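You operate a simulated robot arm through the tools that you are given. There is no shell and no other tool.

Carry out the task below with a simulated two-armed robot. There is one attempt and no reset: what you move stays moved.

## Task
Pick up the brown carton that says "caps" from the top of the long bench with one hand, pass it to the other hand and put it on the slatted rack of the washer. Set down upright: brown carton.

It is judged by the outcome, as a careful person would: the job done as asked, and still so three seconds after it is handed in. It fails if anything else is knocked over, pushed out of place, dropped, spilled or broken. Lids that push on must go on centred and level and be pressed home; caps that screw on are set level and turned clockwise until they are tight.

## Robot
Two 7-joint arms with two-finger parallel grippers on one trunk, on a base that moves. Base frame: it is fixed to the floor where the robot stands at the start and does not move with it; the origin is under the middle of the robot, x ahead of it, y to its left, z up. Lengths are in m, angles in rad, forces in N, time in s.
The left shoulder is at the start at [0.11, 0.169, 1.486], the right one opposite. With the tool pointing down near the work surface each hand reaches from about 0.44 to 0.74 m from the robot's upright axis, wherever it stands, measured 20 degrees to its own side. Places, roughly: brown carton [1.5, 1.25, 1]; slatted rack of the washer [0.7, 1.8, 0.9]. Payload 1.57 kg a hand.
Tool frame (each hand has its own): the origin (TCP) lies between the finger pads and is the grasp point; the fingertips stand 0.03 m ahead of it; z points along the fingers, y is the line along which they close. Largest opening 0.08 m; finger width 0.017, thickness 0.012; the body of the gripper, 0.04 by 0.082 m, starts 0.08 m behind the TCP.
Orientation is that of the tool frame in the base frame, as [roll, pitch, yaw] about the fixed x, y, z axes, in that order (R = Rz(yaw) Ry(pitch) Rx(roll)). With the fingers straight down and closing along the base's y, the tool's x points along the base's -x, its y along +y and its z along -z.

## Interface
- The arms move only by the tool nudge_tool. It takes "left_targets", "right_targets" or both (then of equal length, played together; a hand with none holds still); each is a list of rows, each an object (a shift or turn left out is 0, a gripper value left out holds the last) with "translation": the shift along the tool's x, y, z in cm, a list of three; "dr": the turn, a rotation vector about the tool's x, y, z in rad, a list of three; "gripper": the closure in counts, from 0 (fully open) to 255 (shut). In form: [{"translation": [dx, dy, dz], "dr": [wx, wy, wz], "gripper": gripper}, ...]. A call has 1 to 20 rows; each row shifts and turns the commanded pose from where the row before left it, along the tool's axes as they then stand. A row lasts 0.2 s, in which the tool goes at most 0.05 m and 0.15 rad; a call with a longer step from one row to the next is refused whole, and so is a gripper value outside its range. Where a pose cannot be reached the arm comes as near as it can. A force on the tool above 40 N (or 10 N above the force at the start of the call, whichever is more), or a blocked arm, ends the call early, and 0.2 s more pass. Each finger travels about 0.072 m/s and halts on what it meets, pressing with about 35 N; the grip force reading is that of the motor and also rises with nothing between the fingers. The clock runs only during rows and for 0.2 s after the last one: add rows that do not move to give the fingers time. It gives the time, the measured TCP pose, the force on the tool (base axes), the opening and the grip force at its end, in the units of the frame above (readings bear some noise), with the torque about the TCP (base axes, N m) and any sound that the robot's microphone picked up, and new pictures: "show" is both (left out), scene, wrist or none (wrist: the cameras of the hands that moved).
- Cameras (640 x 400 px; columns grow to the right, rows downward): "scene" is now at [0.1634, 0.0033, 1.6793]; the picture's right is [0.04, -1.00, 0.00], its down [-0.66, -0.03, -0.75] and it looks along [0.75, 0.03, -0.66] (base axes); focal length 294 px, centre (320, 200). "left" rides on the left gripper at [0.072, 0.007, -0.122] in its tool frame; the picture's right is [-0.09, 1.00, 0.00], its down [-0.84, -0.08, -0.54] and it looks along [-0.54, -0.05, 0.84] (tool axes); focal length 238 px, centre (320, 200). "right" rides on the right gripper at [0.072, -0.007, -0.122] in its tool frame; the picture's right is [0.09, 1.00, 0.00], its down [-0.84, 0.08, -0.54] and it looks along [-0.54, 0.05, 0.84] (tool axes); focal length 238 px, centre (320, 200). There is no depth. A picture from a camera that has moved, and an enlarged one, comes with that camera's place and axes in the base frame and with its lens.
- move_column(by): slides the trunk up (or, below 0, down) by that many m; the arms and the scene camera ride with it, the base frame stays. It gives what a move gives, with no picture.
- roll_base(legs): drives the robot by 1 to 6 legs, each [ahead, left, turn to the left] in m, m and rad, along the robot's own axes; the way and the turn of a leg run together, so that a leg with both is an arc; at most 1.5 m and 3.142 rad a leg. The arms and the cameras ride along, it lands a little off, and it stops where it bumps. It gives what a move gives, and a new picture of the scene camera.
- head_to(pan, tilt): turns the head with the scene camera to pan (to the left, within 1.501 rad either way) and tilt (down, from -0.506 to 1.204), counted from straight ahead of the robot. It gives what a move gives, and a new picture of the scene camera.
- close_up(camera, box): a new picture of the part [left, top, right, bottom] of that camera's present view, enlarged. The clock stands still meanwhile.
- sign_off(): hands the job in; it is judged then, once.

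Places have to be worked out from the pictures, the camera data and where the tool is seen. Open the grippers and draw the arms clear of the work before you hand the job in, unless the task says otherwise.

The tools are called as a command line: name --argument value ..., lists and objects as JSON in quotes. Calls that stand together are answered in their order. nudge_tool: Moves the arms, as the interface text tells. Its arguments: {"type":"object","properties":{"left_targets":{"type":"array","items":{"type":"object","properties":{"translation":{"type":"array","items":{"type":"number"}},"dr":{"type":"array","items":{"type":"number"}},"gripper":{"type":"number"}}}},"right_targets":{"type":"array","items":{"type":"object","properties":{"translation":{"type":"array","items":{"type":"number"}},"dr":{"type":"array","items":{"type":"number"}},"gripper":{"type":"number"}}}},"show":{"type":"string","enum":["both","scene","wrist","none"]}},"required":[]} The other tools are called the same way: move_column (by) moves the trunk up or down; roll_base (legs) drives the base; head_to (pan, tilt) turns the head that bears the scene camera; close_up (camera, box) takes an enlarged picture of a part of a camera's view; sign_off () hands the job in.

At the start:

```text
time: 0.0
left_eef_pos: [0.6788, 0.282, 1.2106]
left_tcp_rot: [-3.14, 0.0, -3.14]
left_ft_force: [-0.5, 0.5, -0.2]
left_moment: [-0.02, 0.03, 0.01]
left_gripper_width: 0.08
left_grasp_force: 0.1
right_eef_pos: [0.6722, -0.2323, 1.2093]
right_tcp_rot: [3.141, 0.0, -3.141]
right_ft_force: [1.1, -0.5, -0.7]
right_moment: [-0.01, 0.0, -0.04]
right_gripper_width: 0.0803
right_grasp_force: 0.0
trunk travel left (down, up): [-0.8, 0.09]
robot x, y, heading: [0.0009, 0.0028, 0.001]
head pan, tilt (commanded): [0.042, 0.726]
```

scene: 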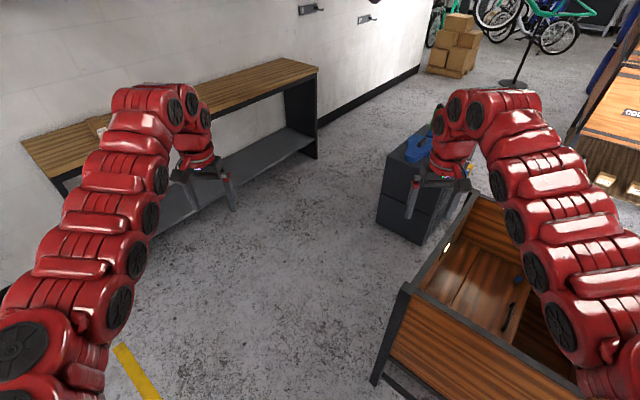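
right: 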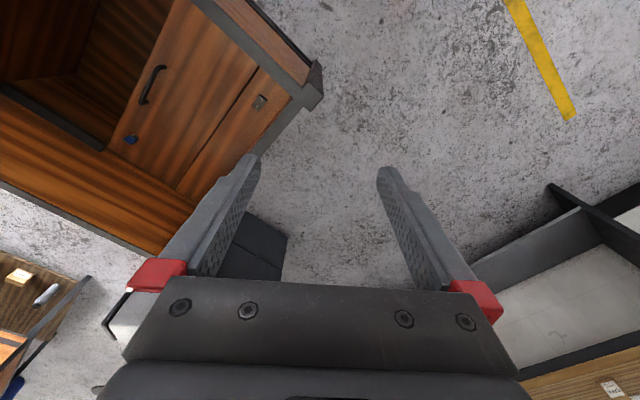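
left: 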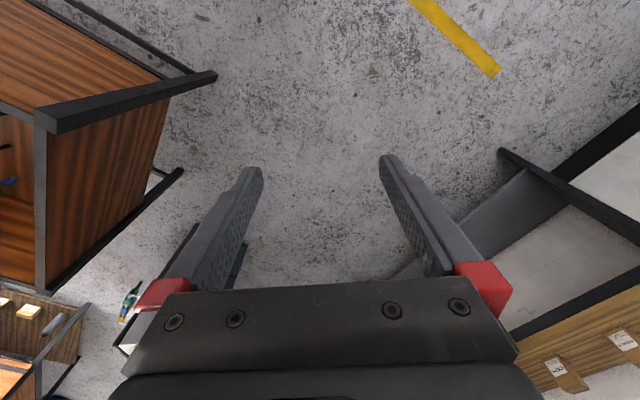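

The picture shows a long bench ahead-left along the wall, partly hidden by the left arm. I turn the head to the left to find the carton and the washer.

head_to --pan 0.7 --tilt 0.5

```text
time: 1.0
left_eef_pos: [0.677, 0.2817, 1.2095]
left_tcp_rot: [-3.142, 0.001, 3.141]
left_ft_force: [0.3, -1.1, -0.6]
left_moment: [0.0, 0.03, -0.01]
left_gripper_width: 0.0801
left_grasp_force: 0.1
right_eef_pos: [0.6727, -0.2326, 1.2085]
right_tcp_rot: [3.14, 0.0, -3.141]
right_ft_force: [0.8, 0.4, -0.4]
right_moment: [-0.03, -0.01, 0.0]
right_gripper_width: 0.0799
right_grasp_force: 0.0
trunk travel left (down, up): [-0.8, 0.09]
robot x, y, heading: [0.0012, -0.0022, -0.001]
head pan, tilt (commanded): [0.7, 0.499]
camera scene: at [0.1492, 0.0583, 1.6992], right [0.64, -0.77, 0.0], down [-0.37, -0.31, -0.88], along [0.67, 0.56, -0.48], focal length 294 px, centre (320, 200)
```

scene: 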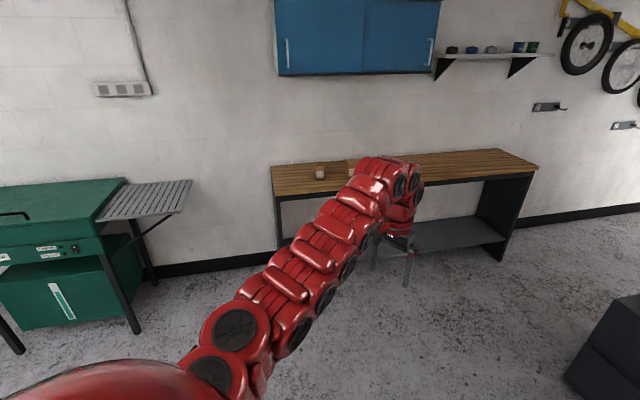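

I see the washer (green) with a slatted rack at left and the bench with a small carton near (319,172) and something else beside it. I take enlarged pictures of both.

close_up --camera "scene" --box '[270, 140, 390, 215]'

close_up --camera "scene" --box '[0, 150, 240, 300]'

```text
5.33 times, centred on (330, 178) of scene
camera zoom: at [0.1492, 0.0583, 1.6992], right [0.64, -0.77, 0.0], down [-0.37, -0.31, -0.88], along [0.67, 0.56, -0.48], focal length 1567 px, centre (267, 320)
```

zoom: 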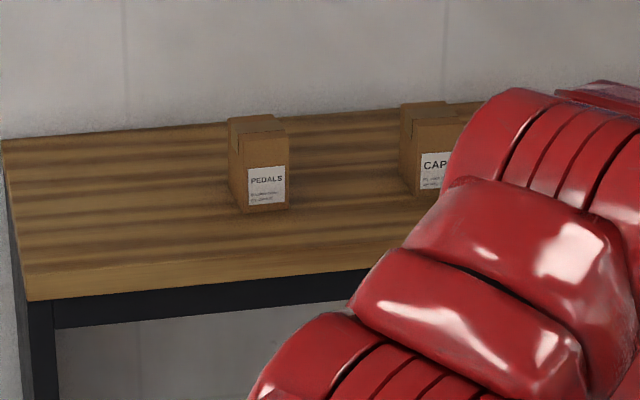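

```text
2.67 times, centred on (120, 225) of scene
camera zoom: at [0.1492, 0.0583, 1.6992], right [0.64, -0.77, 0.0], down [-0.37, -0.31, -0.88], along [0.67, 0.56, -0.48], focal length 783 px, centre (853, 133)
```

zoom: 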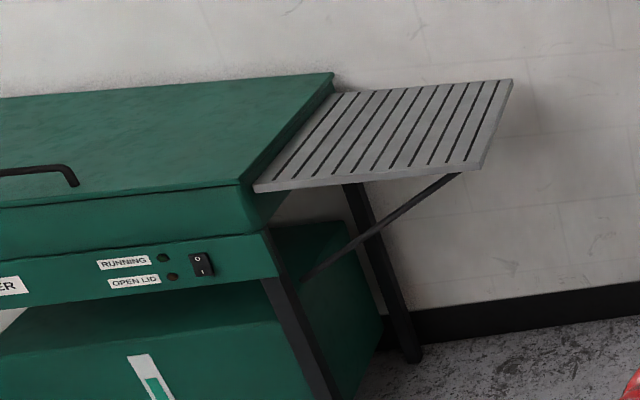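

The second carton, whose label begins "CAP", stands right of the one marked "PEDALS"; the left arm hides part of it. The bench runs along the wall, which faces about heading 0.93 rad, so I turn the robot in place towards it for a clear view.

roll_base --legs '[[0, 0, 0.9]]'

head_to --pan -0.1 --tilt 0.5

```text
time: 3.8
left_eef_pos: [0.2033, 0.7057, 1.2097]
left_tcp_rot: [3.141, -0.001, -2.246]
left_ft_force: [0.5, -0.2, -0.1]
left_moment: [0.01, -0.01, -0.03]
left_gripper_width: 0.08
left_grasp_force: 0.0
right_eef_pos: [0.6009, 0.3809, 1.21]
right_tcp_rot: [-3.14, 0.0, -2.246]
right_ft_force: [-0.7, 0.0, 0.2]
right_moment: [0.03, 0.02, 0.02]
right_gripper_width: 0.0799
right_grasp_force: 0.0
trunk travel left (down, up): [-0.8, 0.09]
robot x, y, heading: [-0.0005, 0.0002, 0.898]
head pan, tilt (commanded): [0.7, 0.499]
camera scene: at [0.0472, 0.1534, 1.6992], right [1.0, 0.03, 0.0], down [0.01, -0.48, -0.88], along [-0.02, 0.88, -0.48], focal length 294 px, centre (320, 200)
```

scene: 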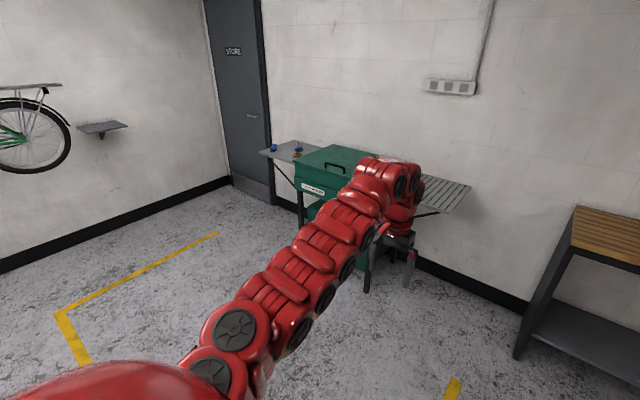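

```text
time: 4.9
left_eef_pos: [0.2027, 0.7052, 1.2091]
left_tcp_rot: [3.141, 0.0, -2.245]
left_ft_force: [1.0, -0.1, 0.3]
left_moment: [-0.01, 0.02, 0.01]
left_gripper_width: 0.0801
left_grasp_force: 0.1
right_eef_pos: [0.6008, 0.3803, 1.2096]
right_tcp_rot: [3.141, 0.0, -2.246]
right_ft_force: [0.3, 0.1, -0.2]
right_moment: [0.02, 0.0, -0.02]
right_gripper_width: 0.0802
right_grasp_force: 0.1
trunk travel left (down, up): [-0.8, 0.09]
robot x, y, heading: [-0.0016, -0.0001, 0.896]
head pan, tilt (commanded): [-0.099, 0.499]
camera scene: at [0.1129, 0.1278, 1.6992], right [0.72, -0.7, 0.0], down [-0.33, -0.34, -0.88], along [0.61, 0.63, -0.48], focal length 294 px, centre (320, 200)
```

scene: 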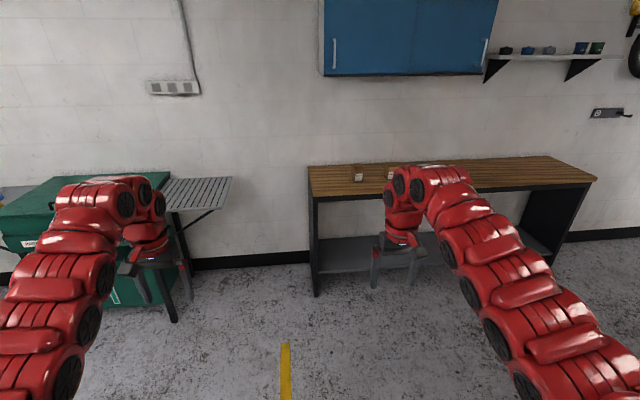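

The right forearm now covers part of the bench; I enlarge the carton area to fix its position better.

close_up --camera "scene" --box '[300, 140, 460, 240]'

```text
4.00 times, centred on (380, 190) of scene
camera zoom: at [0.1129, 0.1278, 1.6992], right [0.72, -0.7, 0.0], down [-0.33, -0.34, -0.88], along [0.61, 0.63, -0.48], focal length 1175 px, centre (80, 240)
```

zoom: 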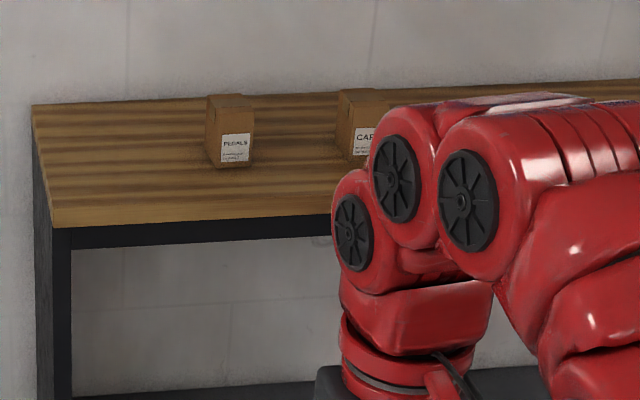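

By two views the caps carton's near-left bottom corner is around (1.64, 1.06) with the bench top near z 0.9; the bench front runs from about (1.12, 1.20) to (2.6, 0.1). I drive to a viewing place some 0.75 m before the bench edge, facing the wall.

roll_base --legs '[[0.5, 0, 0], [0.4, -0.5, 0.045]]'

head_to --pan 0.0 --tilt 0.65

```text
time: 11.0
left_eef_pos: [1.1395, 1.1007, 1.2086]
left_tcp_rot: [-3.141, 0.0, -2.21]
left_ft_force: [-0.3, -0.1, -0.9]
left_moment: [0.01, 0.01, 0.0]
left_gripper_width: 0.0803
left_grasp_force: 0.1
right_eef_pos: [1.5467, 0.7884, 1.2098]
right_tcp_rot: [-3.141, 0.001, -2.214]
right_ft_force: [-0.2, 0.4, 0.0]
right_moment: [0.01, -0.02, 0.02]
right_gripper_width: 0.0797
right_grasp_force: 0.0
trunk travel left (down, up): [-0.8, 0.09]
robot x, y, heading: [0.9584, 0.3868, 0.927]
head pan, tilt (commanded): [-0.099, 0.499]
camera scene: at [1.0678, 0.5198, 1.6993], right [0.74, -0.67, 0.0], down [-0.32, -0.35, -0.88], along [0.59, 0.65, -0.48], focal length 294 px, centre (320, 200)
```

scene: 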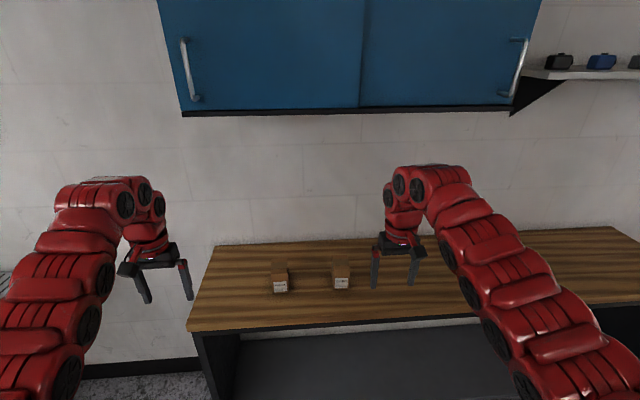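

```text
time: 11.7
left_eef_pos: [1.1407, 1.0999, 1.2099]
left_tcp_rot: [3.141, 0.001, -2.212]
left_ft_force: [0.1, -0.5, 0.8]
left_moment: [-0.02, 0.01, 0.0]
left_gripper_width: 0.08
left_grasp_force: 0.0
right_eef_pos: [1.5481, 0.7882, 1.2096]
right_tcp_rot: [-3.141, 0.0, -2.214]
right_ft_force: [0.9, -0.8, 0.0]
right_moment: [-0.02, 0.02, -0.02]
right_gripper_width: 0.0802
right_grasp_force: 0.1
trunk travel left (down, up): [-0.8, 0.09]
robot x, y, heading: [0.9585, 0.3887, 0.933]
head pan, tilt (commanded): [0.0, 0.649]
camera scene: at [1.0596, 0.5223, 1.6858], right [0.8, -0.6, 0.0], down [-0.36, -0.48, -0.8], along [0.48, 0.64, -0.6], focal length 294 px, centre (320, 200)
```

scene: 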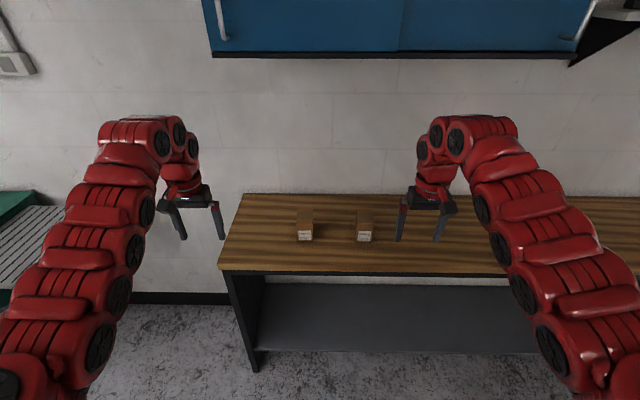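

The bench edge now appears level in the picture (heading 0.93 faces it squarely) and both cartons are clear. I zoom in to read the label and measure the carton.

close_up --camera "scene" --box '[280, 190, 400, 265]'

close_up --camera "scene" --box '[340, 200, 388, 230]'

close_up --camera "scene" --box '[200, 180, 640, 400]'

```text
5.33 times, centred on (340, 228) of scene
camera zoom: at [1.0596, 0.5223, 1.6858], right [0.8, -0.6, 0.0], down [-0.36, -0.48, -0.8], along [0.48, 0.64, -0.6], focal length 1567 px, centre (213, 53)
```

zoom: 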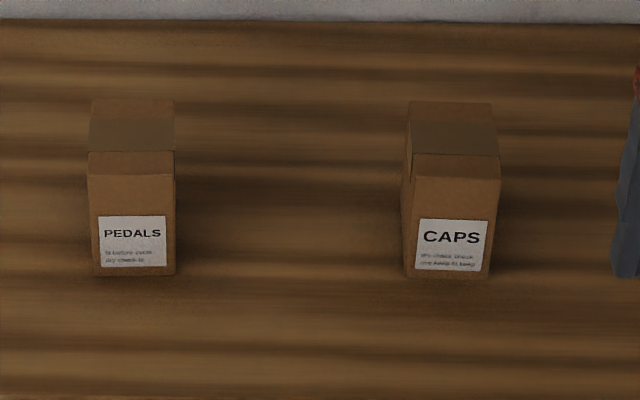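

```text
13.33 times, centred on (364, 215) of scene
camera zoom: at [1.0596, 0.5223, 1.6858], right [0.8, -0.6, 0.0], down [-0.36, -0.48, -0.8], along [0.48, 0.64, -0.6], focal length 3917 px, centre (-267, 0)
```

zoom: 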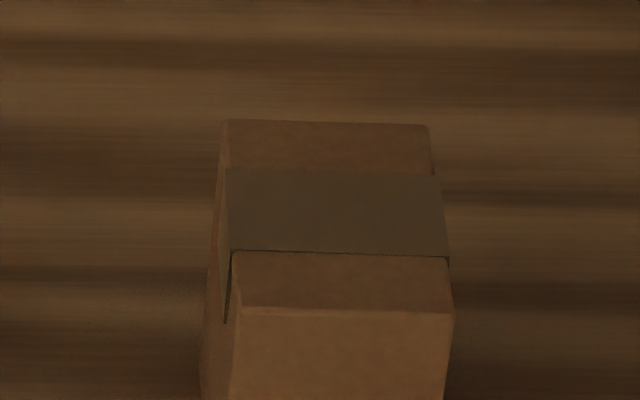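

```text
1.45 times, centred on (420, 290) of scene
camera zoom: at [1.0596, 0.5223, 1.6858], right [0.8, -0.6, 0.0], down [-0.36, -0.48, -0.8], along [0.48, 0.64, -0.6], focal length 427 px, centre (174, 69)
```

zoom: 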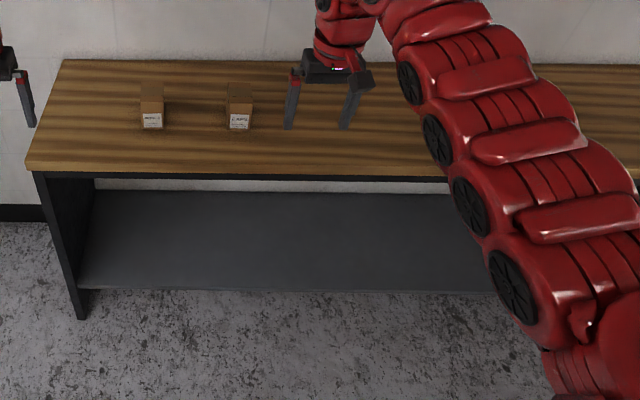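

The right carton reads "CAPS"; I judge it about 0.062 wide, 0.085 deep and 0.10 high, centred near (1.727, 1.119) on a bench top near z 0.85, i.e. 1.04 ahead and 0.18 right of the robot. Before driving nearer I look down to see how far the base reaches forward.

head_to --pan 0.0 --tilt 1.2

```text
time: 12.7
left_eef_pos: [1.1412, 1.1008, 1.2098]
left_tcp_rot: [-3.141, -0.001, -2.212]
left_ft_force: [-0.3, 0.3, -0.1]
left_moment: [-0.01, 0.01, 0.02]
left_gripper_width: 0.0798
left_grasp_force: 0.1
right_eef_pos: [1.5485, 0.7889, 1.2092]
right_tcp_rot: [3.142, 0.001, -2.214]
right_ft_force: [-1.2, 0.3, -0.2]
right_moment: [0.0, 0.02, -0.01]
right_gripper_width: 0.08
right_grasp_force: 0.1
trunk travel left (down, up): [-0.8, 0.09]
robot x, y, heading: [0.9572, 0.3871, 0.926]
head pan, tilt (commanded): [0.0, 1.201]
camera scene: at [1.0405, 0.4976, 1.6456], right [0.8, -0.6, 0.0], down [-0.56, -0.75, -0.36], along [0.22, 0.29, -0.93], focal length 294 px, centre (320, 200)
```

scene: 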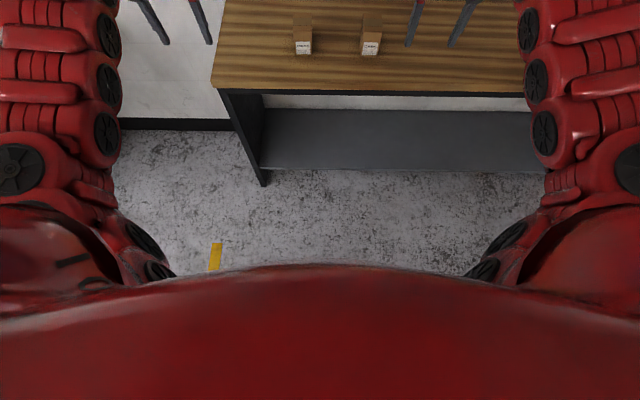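

The floor shows from about 0.39 m ahead of the axis, so the base ends before that and can safely stand with the bench edge 0.45 m away. The wall cabinet's underside is only near z 1.5, so I lower the trunk 0.12 first, then look ahead again.

move_column --by -0.12

head_to --pan 0.0 --tilt 0.6

```text
time: 14.2
left_eef_pos: [1.1393, 1.1003, 1.0903]
left_tcp_rot: [3.14, 0.0, -2.211]
left_ft_force: [-0.3, 0.0, -0.7]
left_moment: [-0.02, 0.02, -0.01]
left_gripper_width: 0.08
left_grasp_force: 0.0
right_eef_pos: [1.5477, 0.7891, 1.0899]
right_tcp_rot: [3.141, -0.001, -2.213]
right_ft_force: [0.0, -0.1, 0.0]
right_moment: [0.0, 0.01, -0.01]
right_gripper_width: 0.0801
right_grasp_force: 0.0
trunk travel left (down, up): [-0.68, 0.21]
robot x, y, heading: [0.961, 0.3881, 0.933]
head pan, tilt (commanded): [0.0, 1.201]
```

```text
time: 15.2
left_eef_pos: [1.1396, 1.1018, 1.0894]
left_tcp_rot: [3.14, 0.0, -2.211]
left_ft_force: [-0.4, -0.5, 1.7]
left_moment: [-0.01, 0.01, -0.01]
left_gripper_width: 0.0801
left_grasp_force: 0.1
right_eef_pos: [1.5478, 0.7894, 1.0898]
right_tcp_rot: [-3.14, 0.002, -2.213]
right_ft_force: [-0.2, -0.2, -0.3]
right_moment: [-0.03, -0.01, 0.0]
right_gripper_width: 0.0801
right_grasp_force: 0.0
trunk travel left (down, up): [-0.68, 0.21]
robot x, y, heading: [0.9585, 0.3866, 0.932]
head pan, tilt (commanded): [0.0, 0.6]
camera scene: at [1.0599, 0.5235, 1.57], right [0.8, -0.6, 0.0], down [-0.34, -0.45, -0.82], along [0.49, 0.66, -0.57], focal length 294 px, centre (320, 200)
```

scene: 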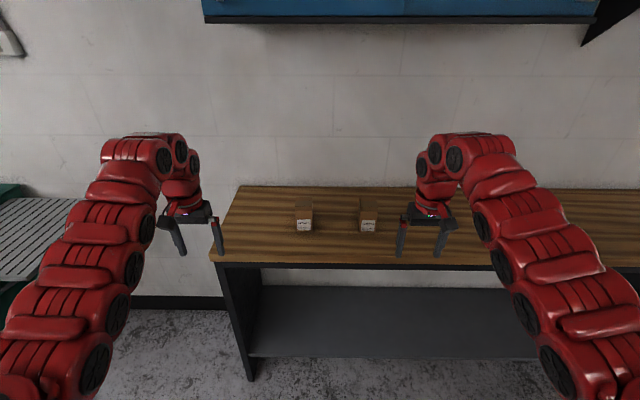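

The new height confirms the bench top at about z 0.853 and the cabinet underside at z 1.53. I drive 0.40 ahead and 0.05 left to bring the carton beneath the right hand.

roll_base --legs '[[0.4, 0.05, 0.0]]'

```text
time: 17.7
left_eef_pos: [1.3378, 1.4551, 1.0889]
left_tcp_rot: [3.141, -0.002, -2.209]
left_ft_force: [-0.2, -0.4, -0.2]
left_moment: [0.04, -0.01, -0.05]
left_gripper_width: 0.08
left_grasp_force: 0.1
right_eef_pos: [1.7474, 1.1431, 1.0896]
right_tcp_rot: [-3.141, 0.001, -2.21]
right_ft_force: [0.4, 0.2, 0.5]
right_moment: [-0.01, -0.02, 0.01]
right_gripper_width: 0.0799
right_grasp_force: 0.0
trunk travel left (down, up): [-0.68, 0.21]
robot x, y, heading: [1.1607, 0.7399, 0.933]
head pan, tilt (commanded): [0.0, 0.6]
camera scene: at [1.2601, 0.8766, 1.5702], right [0.8, -0.6, 0.0], down [-0.34, -0.45, -0.83], along [0.49, 0.66, -0.56], focal length 294 px, centre (320, 200)
```

scene: 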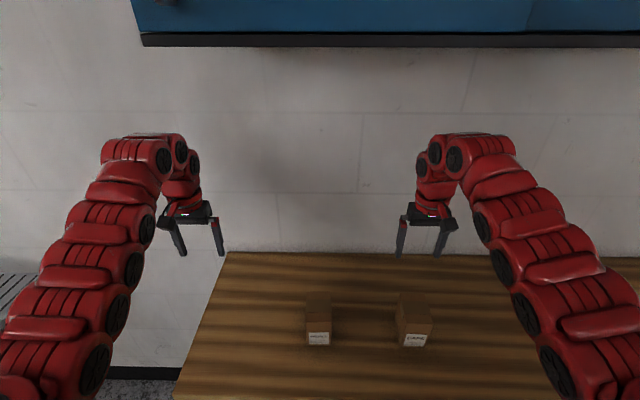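

The right hand should now hang almost above the carton. I look through the right wrist camera.

close_up --camera "right" --box '[0, 0, 640, 400]'

close_up --camera "scene" --box '[290, 280, 450, 380]'

```text
1.00 times, centred on (320, 200) of right (not enlarged: the box is as wide or as high as the picture)
camera zoom: at [1.7098, 1.0813, 1.2106], right [-0.85, 0.52, 0.0], down [0.44, 0.72, 0.54], along [0.28, 0.46, -0.84], focal length 238 px, centre (320, 200)
```

zoom: 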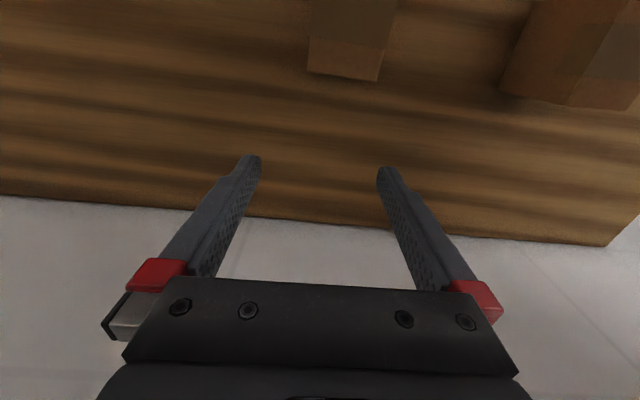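

```text
4.00 times, centred on (370, 330) of scene
camera zoom: at [1.2601, 0.8766, 1.5702], right [0.8, -0.6, 0.0], down [-0.34, -0.45, -0.83], along [0.49, 0.66, -0.56], focal length 1175 px, centre (120, -320)
```

zoom: 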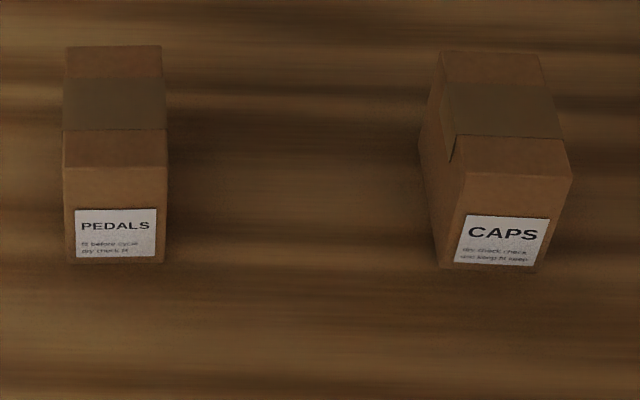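

Combining the scene and right wrist views, the carton top is nearer z 0.99 (bench top ~0.90), width ~0.058, and its centre about (1.680, 1.077), turned ~0.05 rad clockwise. I shift the right hand back 9.3 cm and left 1.5 cm at this safe height, with that slight turn, and check.

nudge_tool --right_targets '[{"translation": [3.1, 0.5, 0], "dr": [0, 0, 0.05]}, {"translation": [3.1, 0.5, 0]}, {"translation": [3.1, 0.5, 0]}, {"translation": [0, 0, 0]}, {"translation": [0, 0, 0]}]'

```text
time: 18.9
left_eef_pos: [1.3381, 1.4532, 1.0898]
left_tcp_rot: [3.141, -0.001, -2.207]
left_ft_force: [-0.6, -0.7, 0.1]
left_moment: [0.0, -0.01, -0.01]
left_gripper_width: 0.08
left_grasp_force: 0.1
right_eef_pos: [1.706, 1.1096, 1.0932]
right_tcp_rot: [3.141, -0.005, -2.259]
right_ft_force: [-0.5, 0.5, -0.1]
right_moment: [0.01, 0.01, 0.0]
right_gripper_width: 0.0802
right_grasp_force: 0.0
right hand out of reach, approached as far as the arm can: row 2, 3
trunk travel left (down, up): [-0.68, 0.21]
robot x, y, heading: [1.1594, 0.7435, 0.93]
head pan, tilt (commanded): [0.0, 0.6]
camera scene: at [1.2603, 0.8774, 1.57], right [0.8, -0.6, 0.0], down [-0.34, -0.45, -0.82], along [0.49, 0.66, -0.57], focal length 294 px, centre (320, 200)
camera right: at [1.6664, 1.05, 1.2153], right [-0.83, 0.56, 0.0], down [0.47, 0.7, 0.54], along [0.3, 0.45, -0.84], focal length 238 px, centre (320, 200)
```

scene: 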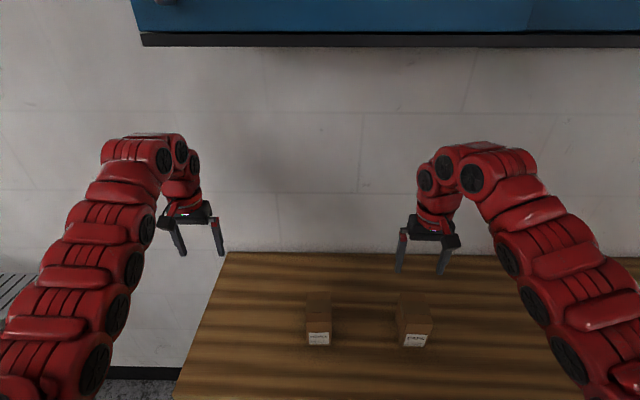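
right: 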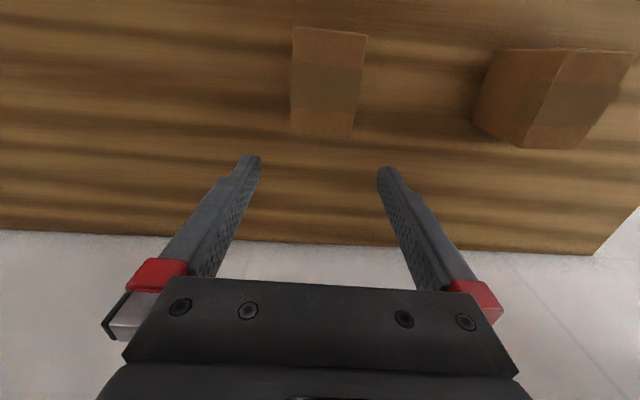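

The arm can't fold further back at this height (it stopped at (1.706, 1.110)), while the wrist view puts the carton centre at (1.679, 1.078), 0.059 × 0.080, well aligned with the tool. I back the base 0.06 m so the carton lies comfortably in reach.

roll_base --legs '[[-0.06, 0.0, 0.0]]'

nudge_tool --right_targets '[{"translation": [0, 0, 0]}, {"translation": [0, 0, 0]}]' --show "wrist"

```text
time: 19.9
left_eef_pos: [1.3026, 1.4065, 1.0884]
left_tcp_rot: [3.141, -0.002, -2.209]
left_ft_force: [0.6, 0.1, 0.0]
left_moment: [-0.01, 0.02, -0.01]
left_gripper_width: 0.0804
left_grasp_force: 0.0
right_eef_pos: [1.6703, 1.0624, 1.0942]
right_tcp_rot: [3.141, -0.002, -2.258]
right_ft_force: [-0.3, -0.5, -0.5]
right_moment: [0.01, 0.02, -0.01]
right_gripper_width: 0.0799
right_grasp_force: 0.0
trunk travel left (down, up): [-0.68, 0.21]
robot x, y, heading: [1.1243, 0.6967, 0.929]
head pan, tilt (commanded): [0.0, 0.6]
camera scene: at [1.225, 0.8294, 1.5699], right [0.8, -0.6, 0.0], down [-0.34, -0.45, -0.82], along [0.49, 0.66, -0.57], focal length 294 px, centre (320, 200)
```

scene: 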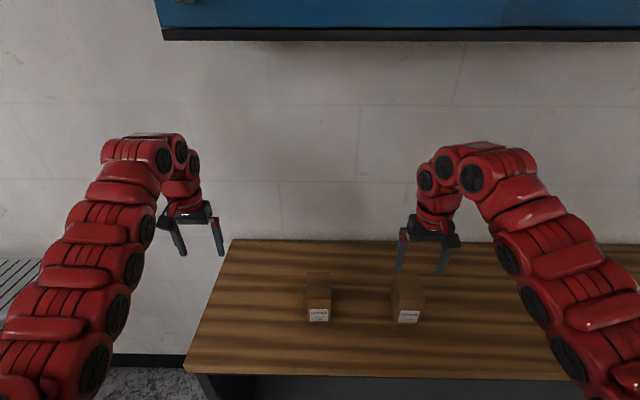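

```text
time: 20.5
left_eef_pos: [1.3024, 1.406, 1.0906]
left_tcp_rot: [3.141, 0.0, -2.209]
left_ft_force: [0.2, -0.8, 0.7]
left_moment: [0.04, 0.01, -0.01]
left_gripper_width: 0.0798
left_grasp_force: 0.1
right_eef_pos: [1.6701, 1.0609, 1.0957]
right_tcp_rot: [3.141, -0.002, -2.257]
right_ft_force: [-0.2, -0.2, 0.0]
right_moment: [0.0, 0.0, 0.0]
right_gripper_width: 0.08
right_grasp_force: 0.0
trunk travel left (down, up): [-0.68, 0.21]
robot x, y, heading: [1.1241, 0.6911, 0.932]
head pan, tilt (commanded): [0.0, 0.6]
camera right: at [1.6301, 1.0007, 1.216], right [-0.83, 0.56, 0.0], down [0.47, 0.7, 0.54], along [0.3, 0.45, -0.84], focal length 238 px, centre (320, 200)
```

right: 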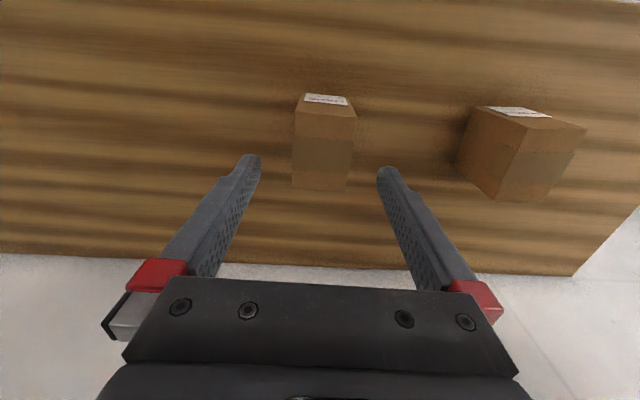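

The wrist view gives the carton centre at (1.6785, 1.078), top z about 0.99. I centre the fingers sideways, set the grip line 1 cm to the robot's side of centre, and descend 6 cm to check.

nudge_tool --right_targets '[{"translation": [-0.9, 0.4, 0]}, {"translation": [0, 0, 2]}, {"translation": [0, 0, 2]}, {"translation": [0, 0, 2]}, {"translation": [0, 0, 0]}, {"translation": [0, 0, 0]}]'

```text
time: 21.9
left_eef_pos: [1.3026, 1.4069, 1.0892]
left_tcp_rot: [-3.141, 0.0, -2.211]
left_ft_force: [-0.1, -0.2, 0.4]
left_moment: [0.01, 0.0, -0.02]
left_gripper_width: 0.0802
left_grasp_force: 0.0
right_eef_pos: [1.6772, 1.07, 1.0559]
right_tcp_rot: [3.138, -0.006, -2.263]
right_ft_force: [0.0, -0.2, 0.6]
right_moment: [0.01, -0.03, -0.02]
right_gripper_width: 0.0803
right_grasp_force: 0.1
right hand out of reach, approached as far as the arm can: row 4
trunk travel left (down, up): [-0.68, 0.21]
robot x, y, heading: [1.1227, 0.6876, 0.931]
head pan, tilt (commanded): [0.0, 0.6]
camera scene: at [1.2247, 0.8289, 1.5701], right [0.8, -0.6, 0.0], down [-0.34, -0.45, -0.82], along [0.49, 0.66, -0.57], focal length 294 px, centre (320, 200)
camera right: at [1.6365, 1.0108, 1.1765], right [-0.82, 0.57, 0.0], down [0.48, 0.69, 0.54], along [0.3, 0.44, -0.84], focal length 238 px, centre (320, 200)
```

scene: 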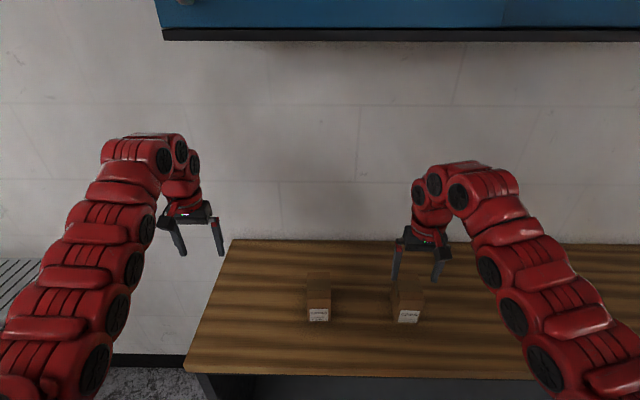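
right: 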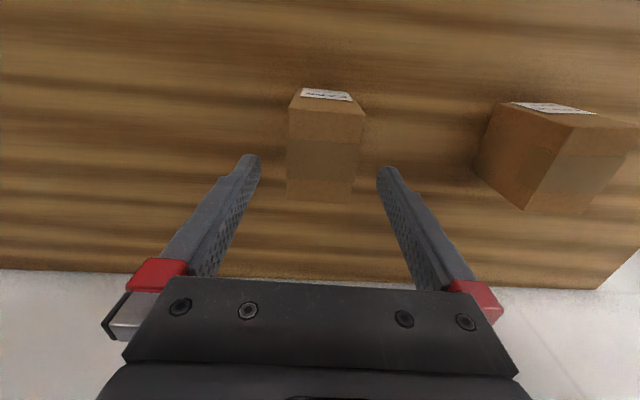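

The wrist of the arm seems to be at its bend limit for a straight-down tool here. I'll pitch the right tool forward about 0.45 rad (hand leaning back to the robot), which eases the wrist and also leaves more room for the left hand at the pass.

nudge_tool --right_targets '[{"translation": [0, 0, 0], "dr": [0, -0.15, 0]}, {"translation": [0, 0, 0], "dr": [0, -0.15, 0]}, {"translation": [0, 0, 0], "dr": [0, -0.15, 0]}, {"translation": [0, 0, 0]}, {"translation": [0, 0, 0]}]'

```text
time: 23.1
left_eef_pos: [1.3032, 1.4048, 1.0899]
left_tcp_rot: [-3.141, 0.001, -2.21]
left_ft_force: [0.2, -0.4, 0.5]
left_moment: [0.0, 0.02, -0.01]
left_gripper_width: 0.08
left_grasp_force: 0.0
right_eef_pos: [1.677, 1.0696, 1.0562]
right_tcp_rot: [3.139, -0.006, -2.263]
right_ft_force: [-0.2, -0.8, -0.5]
right_moment: [-0.03, 0.01, -0.01]
right_gripper_width: 0.08
right_grasp_force: 0.1
right hand out of reach, approached as far as the arm can: row 1, 2, 3
trunk travel left (down, up): [-0.68, 0.21]
robot x, y, heading: [1.1274, 0.6914, 0.934]
head pan, tilt (commanded): [0.0, 0.6]
camera scene: at [1.2245, 0.8286, 1.5701], right [0.8, -0.6, 0.0], down [-0.34, -0.45, -0.82], along [0.49, 0.66, -0.57], focal length 294 px, centre (320, 200)
camera right: at [1.6364, 1.0106, 1.1767], right [-0.82, 0.57, 0.0], down [0.48, 0.69, 0.54], along [0.3, 0.44, -0.84], focal length 238 px, centre (320, 200)
```

scene: 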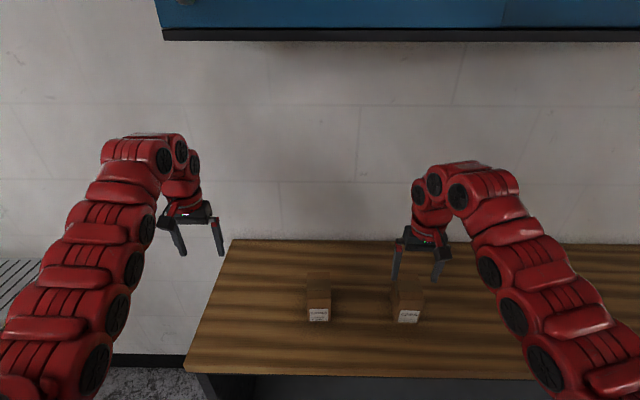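
right: 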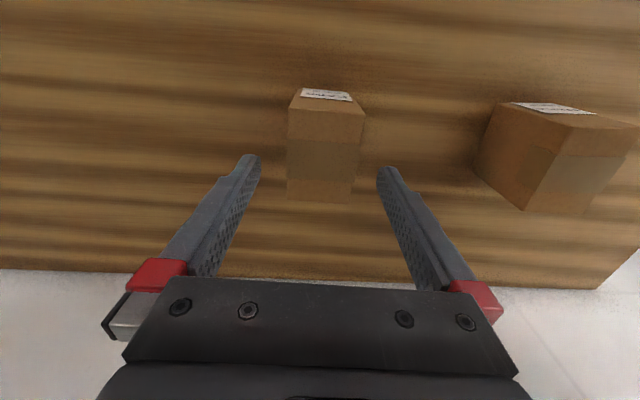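

The arm cannot bring the wrist any nearer in this posture. I look closely at the right arm's shape to understand which joint is limiting.

close_up --camera "scene" --box '[340, 120, 640, 400]'

close_up --camera "left" --box '[0, 0, 640, 400]'

```text
1.43 times, centred on (490, 260) of scene
camera zoom: at [1.2245, 0.8286, 1.5701], right [0.8, -0.6, 0.0], down [-0.34, -0.45, -0.82], along [0.49, 0.66, -0.57], focal length 420 px, centre (77, 114)
```

zoom: 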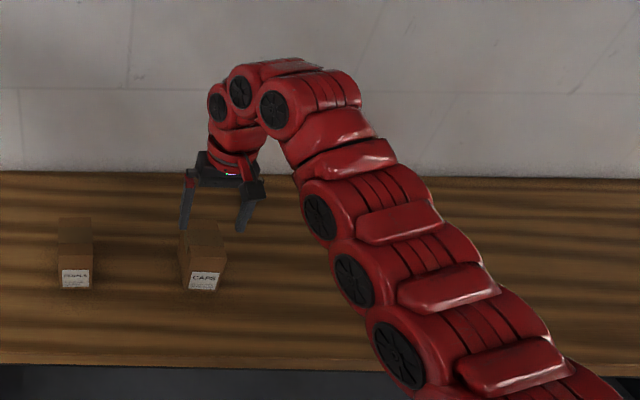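

```text
1.00 times, centred on (320, 200) of left (not enlarged: the box is as wide or as high as the picture)
camera zoom: at [1.2544, 1.3523, 1.2112], right [-0.74, 0.67, 0.0], down [0.56, 0.63, 0.54], along [0.36, 0.4, -0.84], focal length 238 px, centre (320, 200)
```

zoom: 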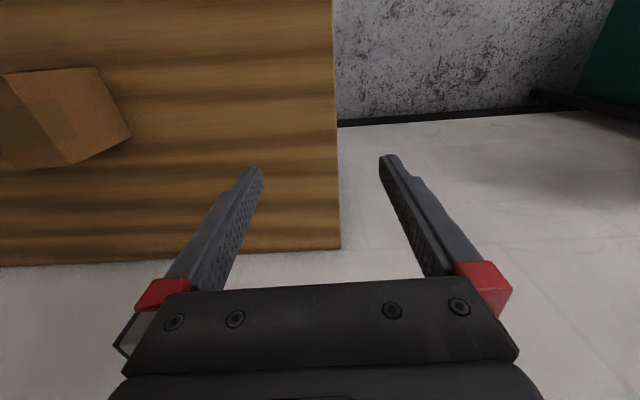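

To map the reachable space safely I try the mirror motion with the idle left hand: down 8 cm at its present radius, well above the bench.

nudge_tool --left_targets '[{"translation": [0, 0, 2]}, {"translation": [0, 0, 2]}, {"translation": [0, 0, 2]}, {"translation": [0, 0, 2]}, {"translation": [0, 0, 0]}]' --show "scene"

```text
time: 24.3
left_eef_pos: [1.3025, 1.4044, 1.0089]
left_tcp_rot: [-3.14, 0.0, -2.207]
left_ft_force: [-0.2, -0.7, 0.4]
left_moment: [0.02, -0.01, -0.02]
left_gripper_width: 0.0798
left_grasp_force: 0.0
right_eef_pos: [1.6771, 1.0703, 1.0565]
right_tcp_rot: [3.141, -0.007, -2.264]
right_ft_force: [1.4, -0.7, 0.7]
right_moment: [0.02, 0.02, 0.01]
right_gripper_width: 0.08
right_grasp_force: 0.0
trunk travel left (down, up): [-0.68, 0.21]
robot x, y, heading: [1.125, 0.693, 0.934]
head pan, tilt (commanded): [0.0, 0.6]
camera scene: at [1.2245, 0.8283, 1.5702], right [0.8, -0.6, 0.0], down [-0.34, -0.45, -0.83], along [0.49, 0.66, -0.56], focal length 294 px, centre (320, 200)
```

scene: 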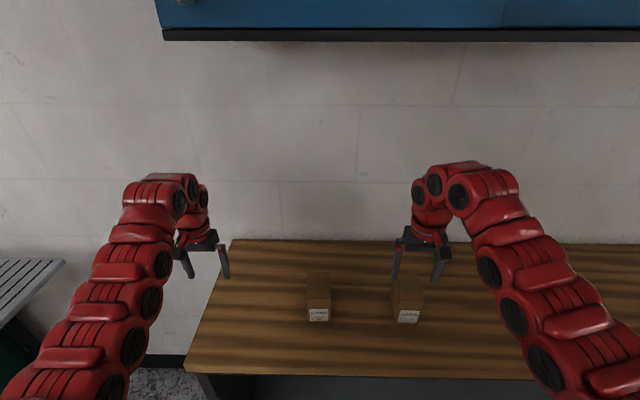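

At that radius the left hand descends freely. I now draw it back towards the robot to find the near limit at this lower height.

nudge_tool --left_targets '[{"translation": [2, 0, 0]}, {"translation": [2, 0, 0]}, {"translation": [2, 0, 0]}, {"translation": [2, 0, 0]}, {"translation": [0, 0, 0]}]' --show "scene"

```text
time: 25.5
left_eef_pos: [1.2787, 1.3744, 1.011]
left_tcp_rot: [3.141, 0.001, -2.21]
left_ft_force: [-0.2, -0.4, -0.4]
left_moment: [-0.03, -0.03, 0.0]
left_gripper_width: 0.08
left_grasp_force: 0.1
left hand out of reach, approached as far as the arm can: row 3, 4
right_eef_pos: [1.6761, 1.0709, 1.0548]
right_tcp_rot: [3.141, -0.005, -2.265]
right_ft_force: [0.7, 0.5, -1.2]
right_moment: [0.01, 0.0, -0.01]
right_gripper_width: 0.0801
right_grasp_force: 0.1
trunk travel left (down, up): [-0.68, 0.21]
robot x, y, heading: [1.1239, 0.6929, 0.93]
head pan, tilt (commanded): [0.0, 0.6]
camera scene: at [1.2247, 0.8286, 1.5701], right [0.8, -0.6, 0.0], down [-0.34, -0.45, -0.82], along [0.49, 0.66, -0.57], focal length 294 px, centre (320, 200)
```

scene: 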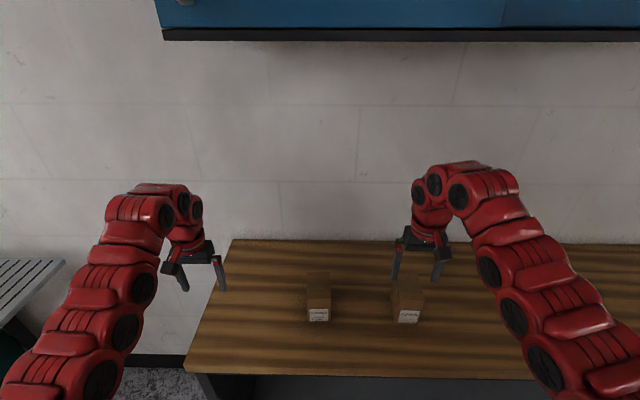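

The near limit grows slightly as the hand goes down (about 0.64 ahead here), so the carton should sit a little farther out. I raise the right hand 3 cm for clearance, then move the base 5 cm back and 4.5 cm to the right.

nudge_tool --right_targets '[{"translation": [0, 0, -1.5]}, {"translation": [0, 0, -1.5]}]' --left_targets '[{"translation": [-2, 0, -2]}, {"translation": [-2, 0, -4]}]' --show "none"

roll_base --legs '[[-0.05, -0.045, 0.0]]'

close_up --camera "right" --box '[0, 0, 640, 400]'

```text
time: 26.1
left_eef_pos: [1.3014, 1.4038, 1.0712]
left_tcp_rot: [3.141, 0.0, -2.208]
left_ft_force: [-0.5, 0.4, 0.0]
left_moment: [0.01, 0.0, -0.01]
left_gripper_width: 0.0799
left_grasp_force: 0.0
right_eef_pos: [1.6765, 1.0689, 1.0856]
right_tcp_rot: [3.14, -0.006, -2.264]
right_ft_force: [0.5, 0.3, 0.1]
right_moment: [0.0, 0.01, 0.02]
right_gripper_width: 0.08
right_grasp_force: 0.0
trunk travel left (down, up): [-0.68, 0.21]
robot x, y, heading: [1.1209, 0.6925, 0.934]
head pan, tilt (commanded): [0.0, 0.6]
```

```text
time: 27.1
left_eef_pos: [1.3093, 1.3387, 1.0695]
left_tcp_rot: [3.141, -0.001, -2.207]
left_ft_force: [-0.1, -0.6, -0.9]
left_moment: [0.02, 0.01, 0.02]
left_gripper_width: 0.0801
left_grasp_force: 0.1
right_eef_pos: [1.6844, 1.0028, 1.0847]
right_tcp_rot: [3.139, -0.004, -2.265]
right_ft_force: [-0.2, 0.2, 0.2]
right_moment: [0.0, 0.0, 0.02]
right_gripper_width: 0.08
right_grasp_force: 0.0
trunk travel left (down, up): [-0.68, 0.21]
robot x, y, heading: [1.1298, 0.6264, 0.929]
head pan, tilt (commanded): [0.0, 0.6]
camera scene: at [1.2312, 0.7617, 1.5701], right [0.8, -0.6, 0.0], down [-0.34, -0.45, -0.82], along [0.49, 0.66, -0.57], focal length 294 px, centre (320, 200)
```

scene: 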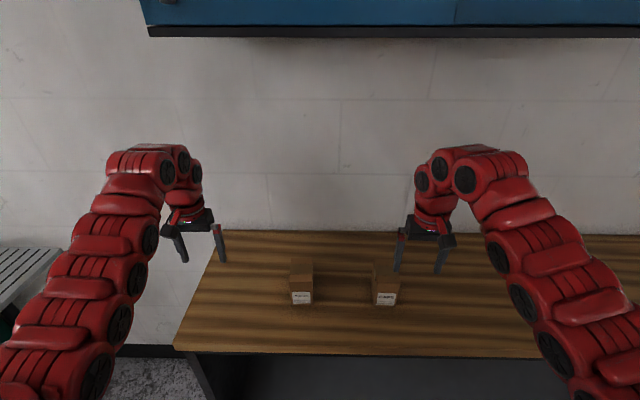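

```text
1.00 times, centred on (320, 200) of right (not enlarged: the box is as wide or as high as the picture)
camera zoom: at [1.6434, 0.9432, 1.2063], right [-0.82, 0.57, 0.0], down [0.48, 0.69, 0.54], along [0.3, 0.44, -0.84], focal length 238 px, centre (320, 200)
```

zoom: 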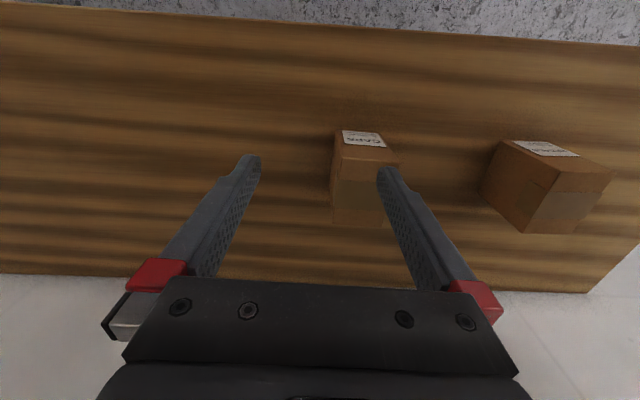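

The carton reads (1.680, 1.077) again from this view, so the estimate is firm. I move the right hand 4.4 cm forward and 5.2 cm left at this height, with a small yaw correction, and check alignment.

nudge_tool --right_targets '[{"translation": [-2.2, 2.6, 0], "dr": [0, 0, -0.02]}, {"translation": [-2.2, 2.6, 0]}, {"translation": [0, 0, 0]}, {"translation": [0, 0, 0]}]'

```text
time: 28.1
left_eef_pos: [1.3093, 1.3385, 1.0693]
left_tcp_rot: [-3.14, 0.0, -2.207]
left_ft_force: [-0.1, 0.4, -0.8]
left_moment: [-0.02, -0.02, 0.01]
left_gripper_width: 0.0803
left_grasp_force: 0.0
right_eef_pos: [1.6689, 1.0697, 1.0854]
right_tcp_rot: [3.139, -0.004, -2.243]
right_ft_force: [0.4, -0.4, 1.0]
right_moment: [-0.01, 0.0, 0.0]
right_gripper_width: 0.08
right_grasp_force: 0.0
trunk travel left (down, up): [-0.68, 0.21]
robot x, y, heading: [1.1289, 0.6277, 0.937]
head pan, tilt (commanded): [0.0, 0.6]
camera scene: at [1.2309, 0.7629, 1.57], right [0.8, -0.6, 0.0], down [-0.34, -0.45, -0.82], along [0.49, 0.66, -0.57], focal length 294 px, centre (320, 200)
camera right: at [1.6306, 1.01, 1.2061], right [-0.84, 0.55, 0.0], down [0.46, 0.71, 0.54], along [0.29, 0.45, -0.84], focal length 238 px, centre (320, 200)
```

scene: 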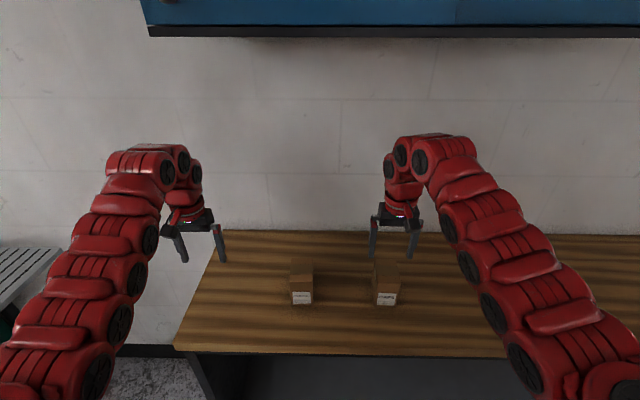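
right: 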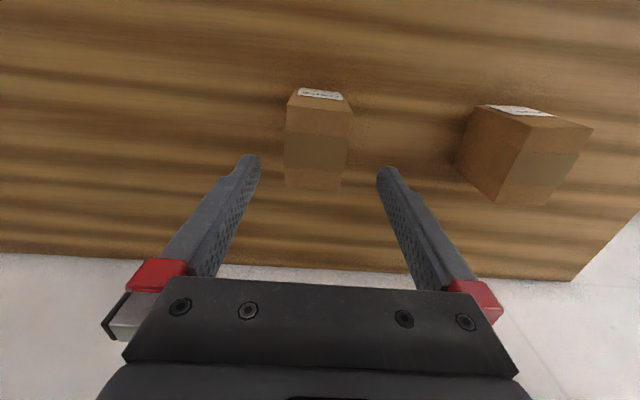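

The carton is aligned in yaw and about 0.3 cm to the robot's right of the finger midline. I correct that and descend 5.5 cm so the fingertips are just above the carton top, then check.

nudge_tool --right_targets '[{"translation": [-0.3, -0.27, 0]}, {"translation": [0, 0, 2]}, {"translation": [0, 0, 2]}, {"translation": [0, 0, 1.5]}, {"translation": [0, 0, 0]}, {"translation": [0, 0, 0]}]'

```text
time: 29.5
left_eef_pos: [1.3087, 1.3387, 1.0692]
left_tcp_rot: [-3.141, 0.001, -2.208]
left_ft_force: [-0.3, 0.2, 0.0]
left_moment: [0.03, 0.02, 0.0]
left_gripper_width: 0.0801
left_grasp_force: 0.0
right_eef_pos: [1.676, 1.0705, 1.0295]
right_tcp_rot: [3.14, -0.005, -2.245]
right_ft_force: [0.2, -0.2, 0.5]
right_moment: [0.0, 0.03, 0.03]
right_gripper_width: 0.0801
right_grasp_force: 0.1
trunk travel left (down, up): [-0.68, 0.21]
robot x, y, heading: [1.1333, 0.6252, 0.929]
head pan, tilt (commanded): [0.0, 0.6]
camera scene: at [1.2312, 0.7617, 1.5701], right [0.8, -0.6, 0.0], down [-0.34, -0.45, -0.82], along [0.49, 0.66, -0.57], focal length 294 px, centre (320, 200)
camera right: at [1.6355, 1.0105, 1.1508], right [-0.84, 0.55, 0.0], down [0.46, 0.7, 0.54], along [0.29, 0.45, -0.84], focal length 238 px, centre (320, 200)
```

scene: 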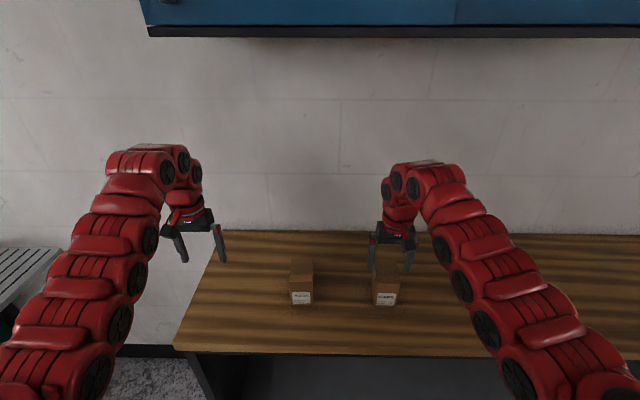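
right: 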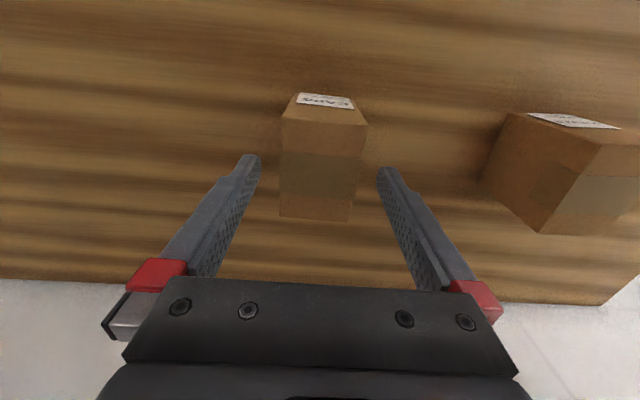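

The carton is now centred between the fingers and everything is in reach. I descend the remaining 5.7 cm to put the TCP about 2 cm below the carton top, without closing yet.

nudge_tool --right_targets '[{"translation": [0, 0, 1.5]}, {"translation": [0, 0, 1.5]}, {"translation": [0, 0, 1.5]}, {"translation": [0, 0, 1.2]}, {"translation": [0, 0, 0]}, {"translation": [0, 0, 0]}]'

```text
time: 30.9
left_eef_pos: [1.3081, 1.3363, 1.0693]
left_tcp_rot: [3.141, 0.0, -2.207]
left_ft_force: [-0.5, 0.3, -0.5]
left_moment: [0.0, -0.02, 0.01]
left_gripper_width: 0.0801
left_grasp_force: 0.1
right_eef_pos: [1.6755, 1.0719, 0.9736]
right_tcp_rot: [3.141, -0.005, -2.243]
right_ft_force: [-0.5, 0.8, 0.1]
right_moment: [-0.01, 0.01, 0.02]
right_gripper_width: 0.0802
right_grasp_force: 0.1
trunk travel left (down, up): [-0.68, 0.21]
robot x, y, heading: [1.1359, 0.6262, 0.93]
head pan, tilt (commanded): [0.0, 0.6]
camera scene: at [1.2312, 0.7617, 1.5701], right [0.8, -0.6, 0.0], down [-0.34, -0.45, -0.82], along [0.49, 0.66, -0.57], focal length 294 px, centre (320, 200)
camera right: at [1.6368, 1.0114, 1.0948], right [-0.84, 0.55, 0.0], down [0.46, 0.7, 0.54], along [0.29, 0.45, -0.84], focal length 238 px, centre (320, 200)
```

scene: 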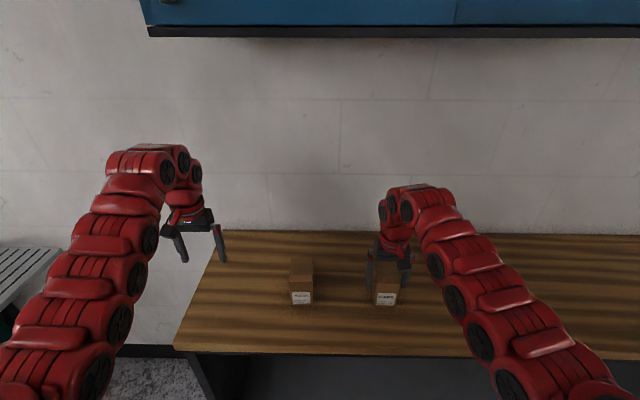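
right: 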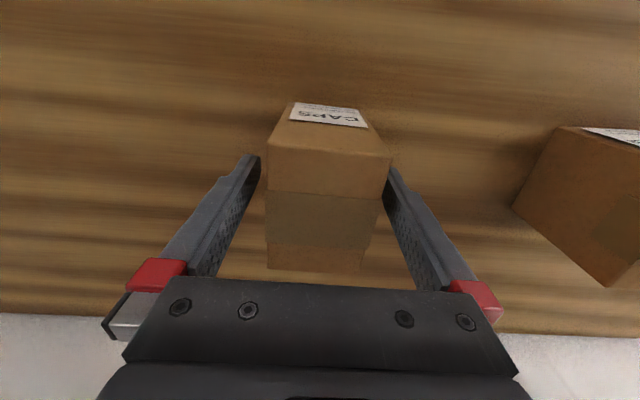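

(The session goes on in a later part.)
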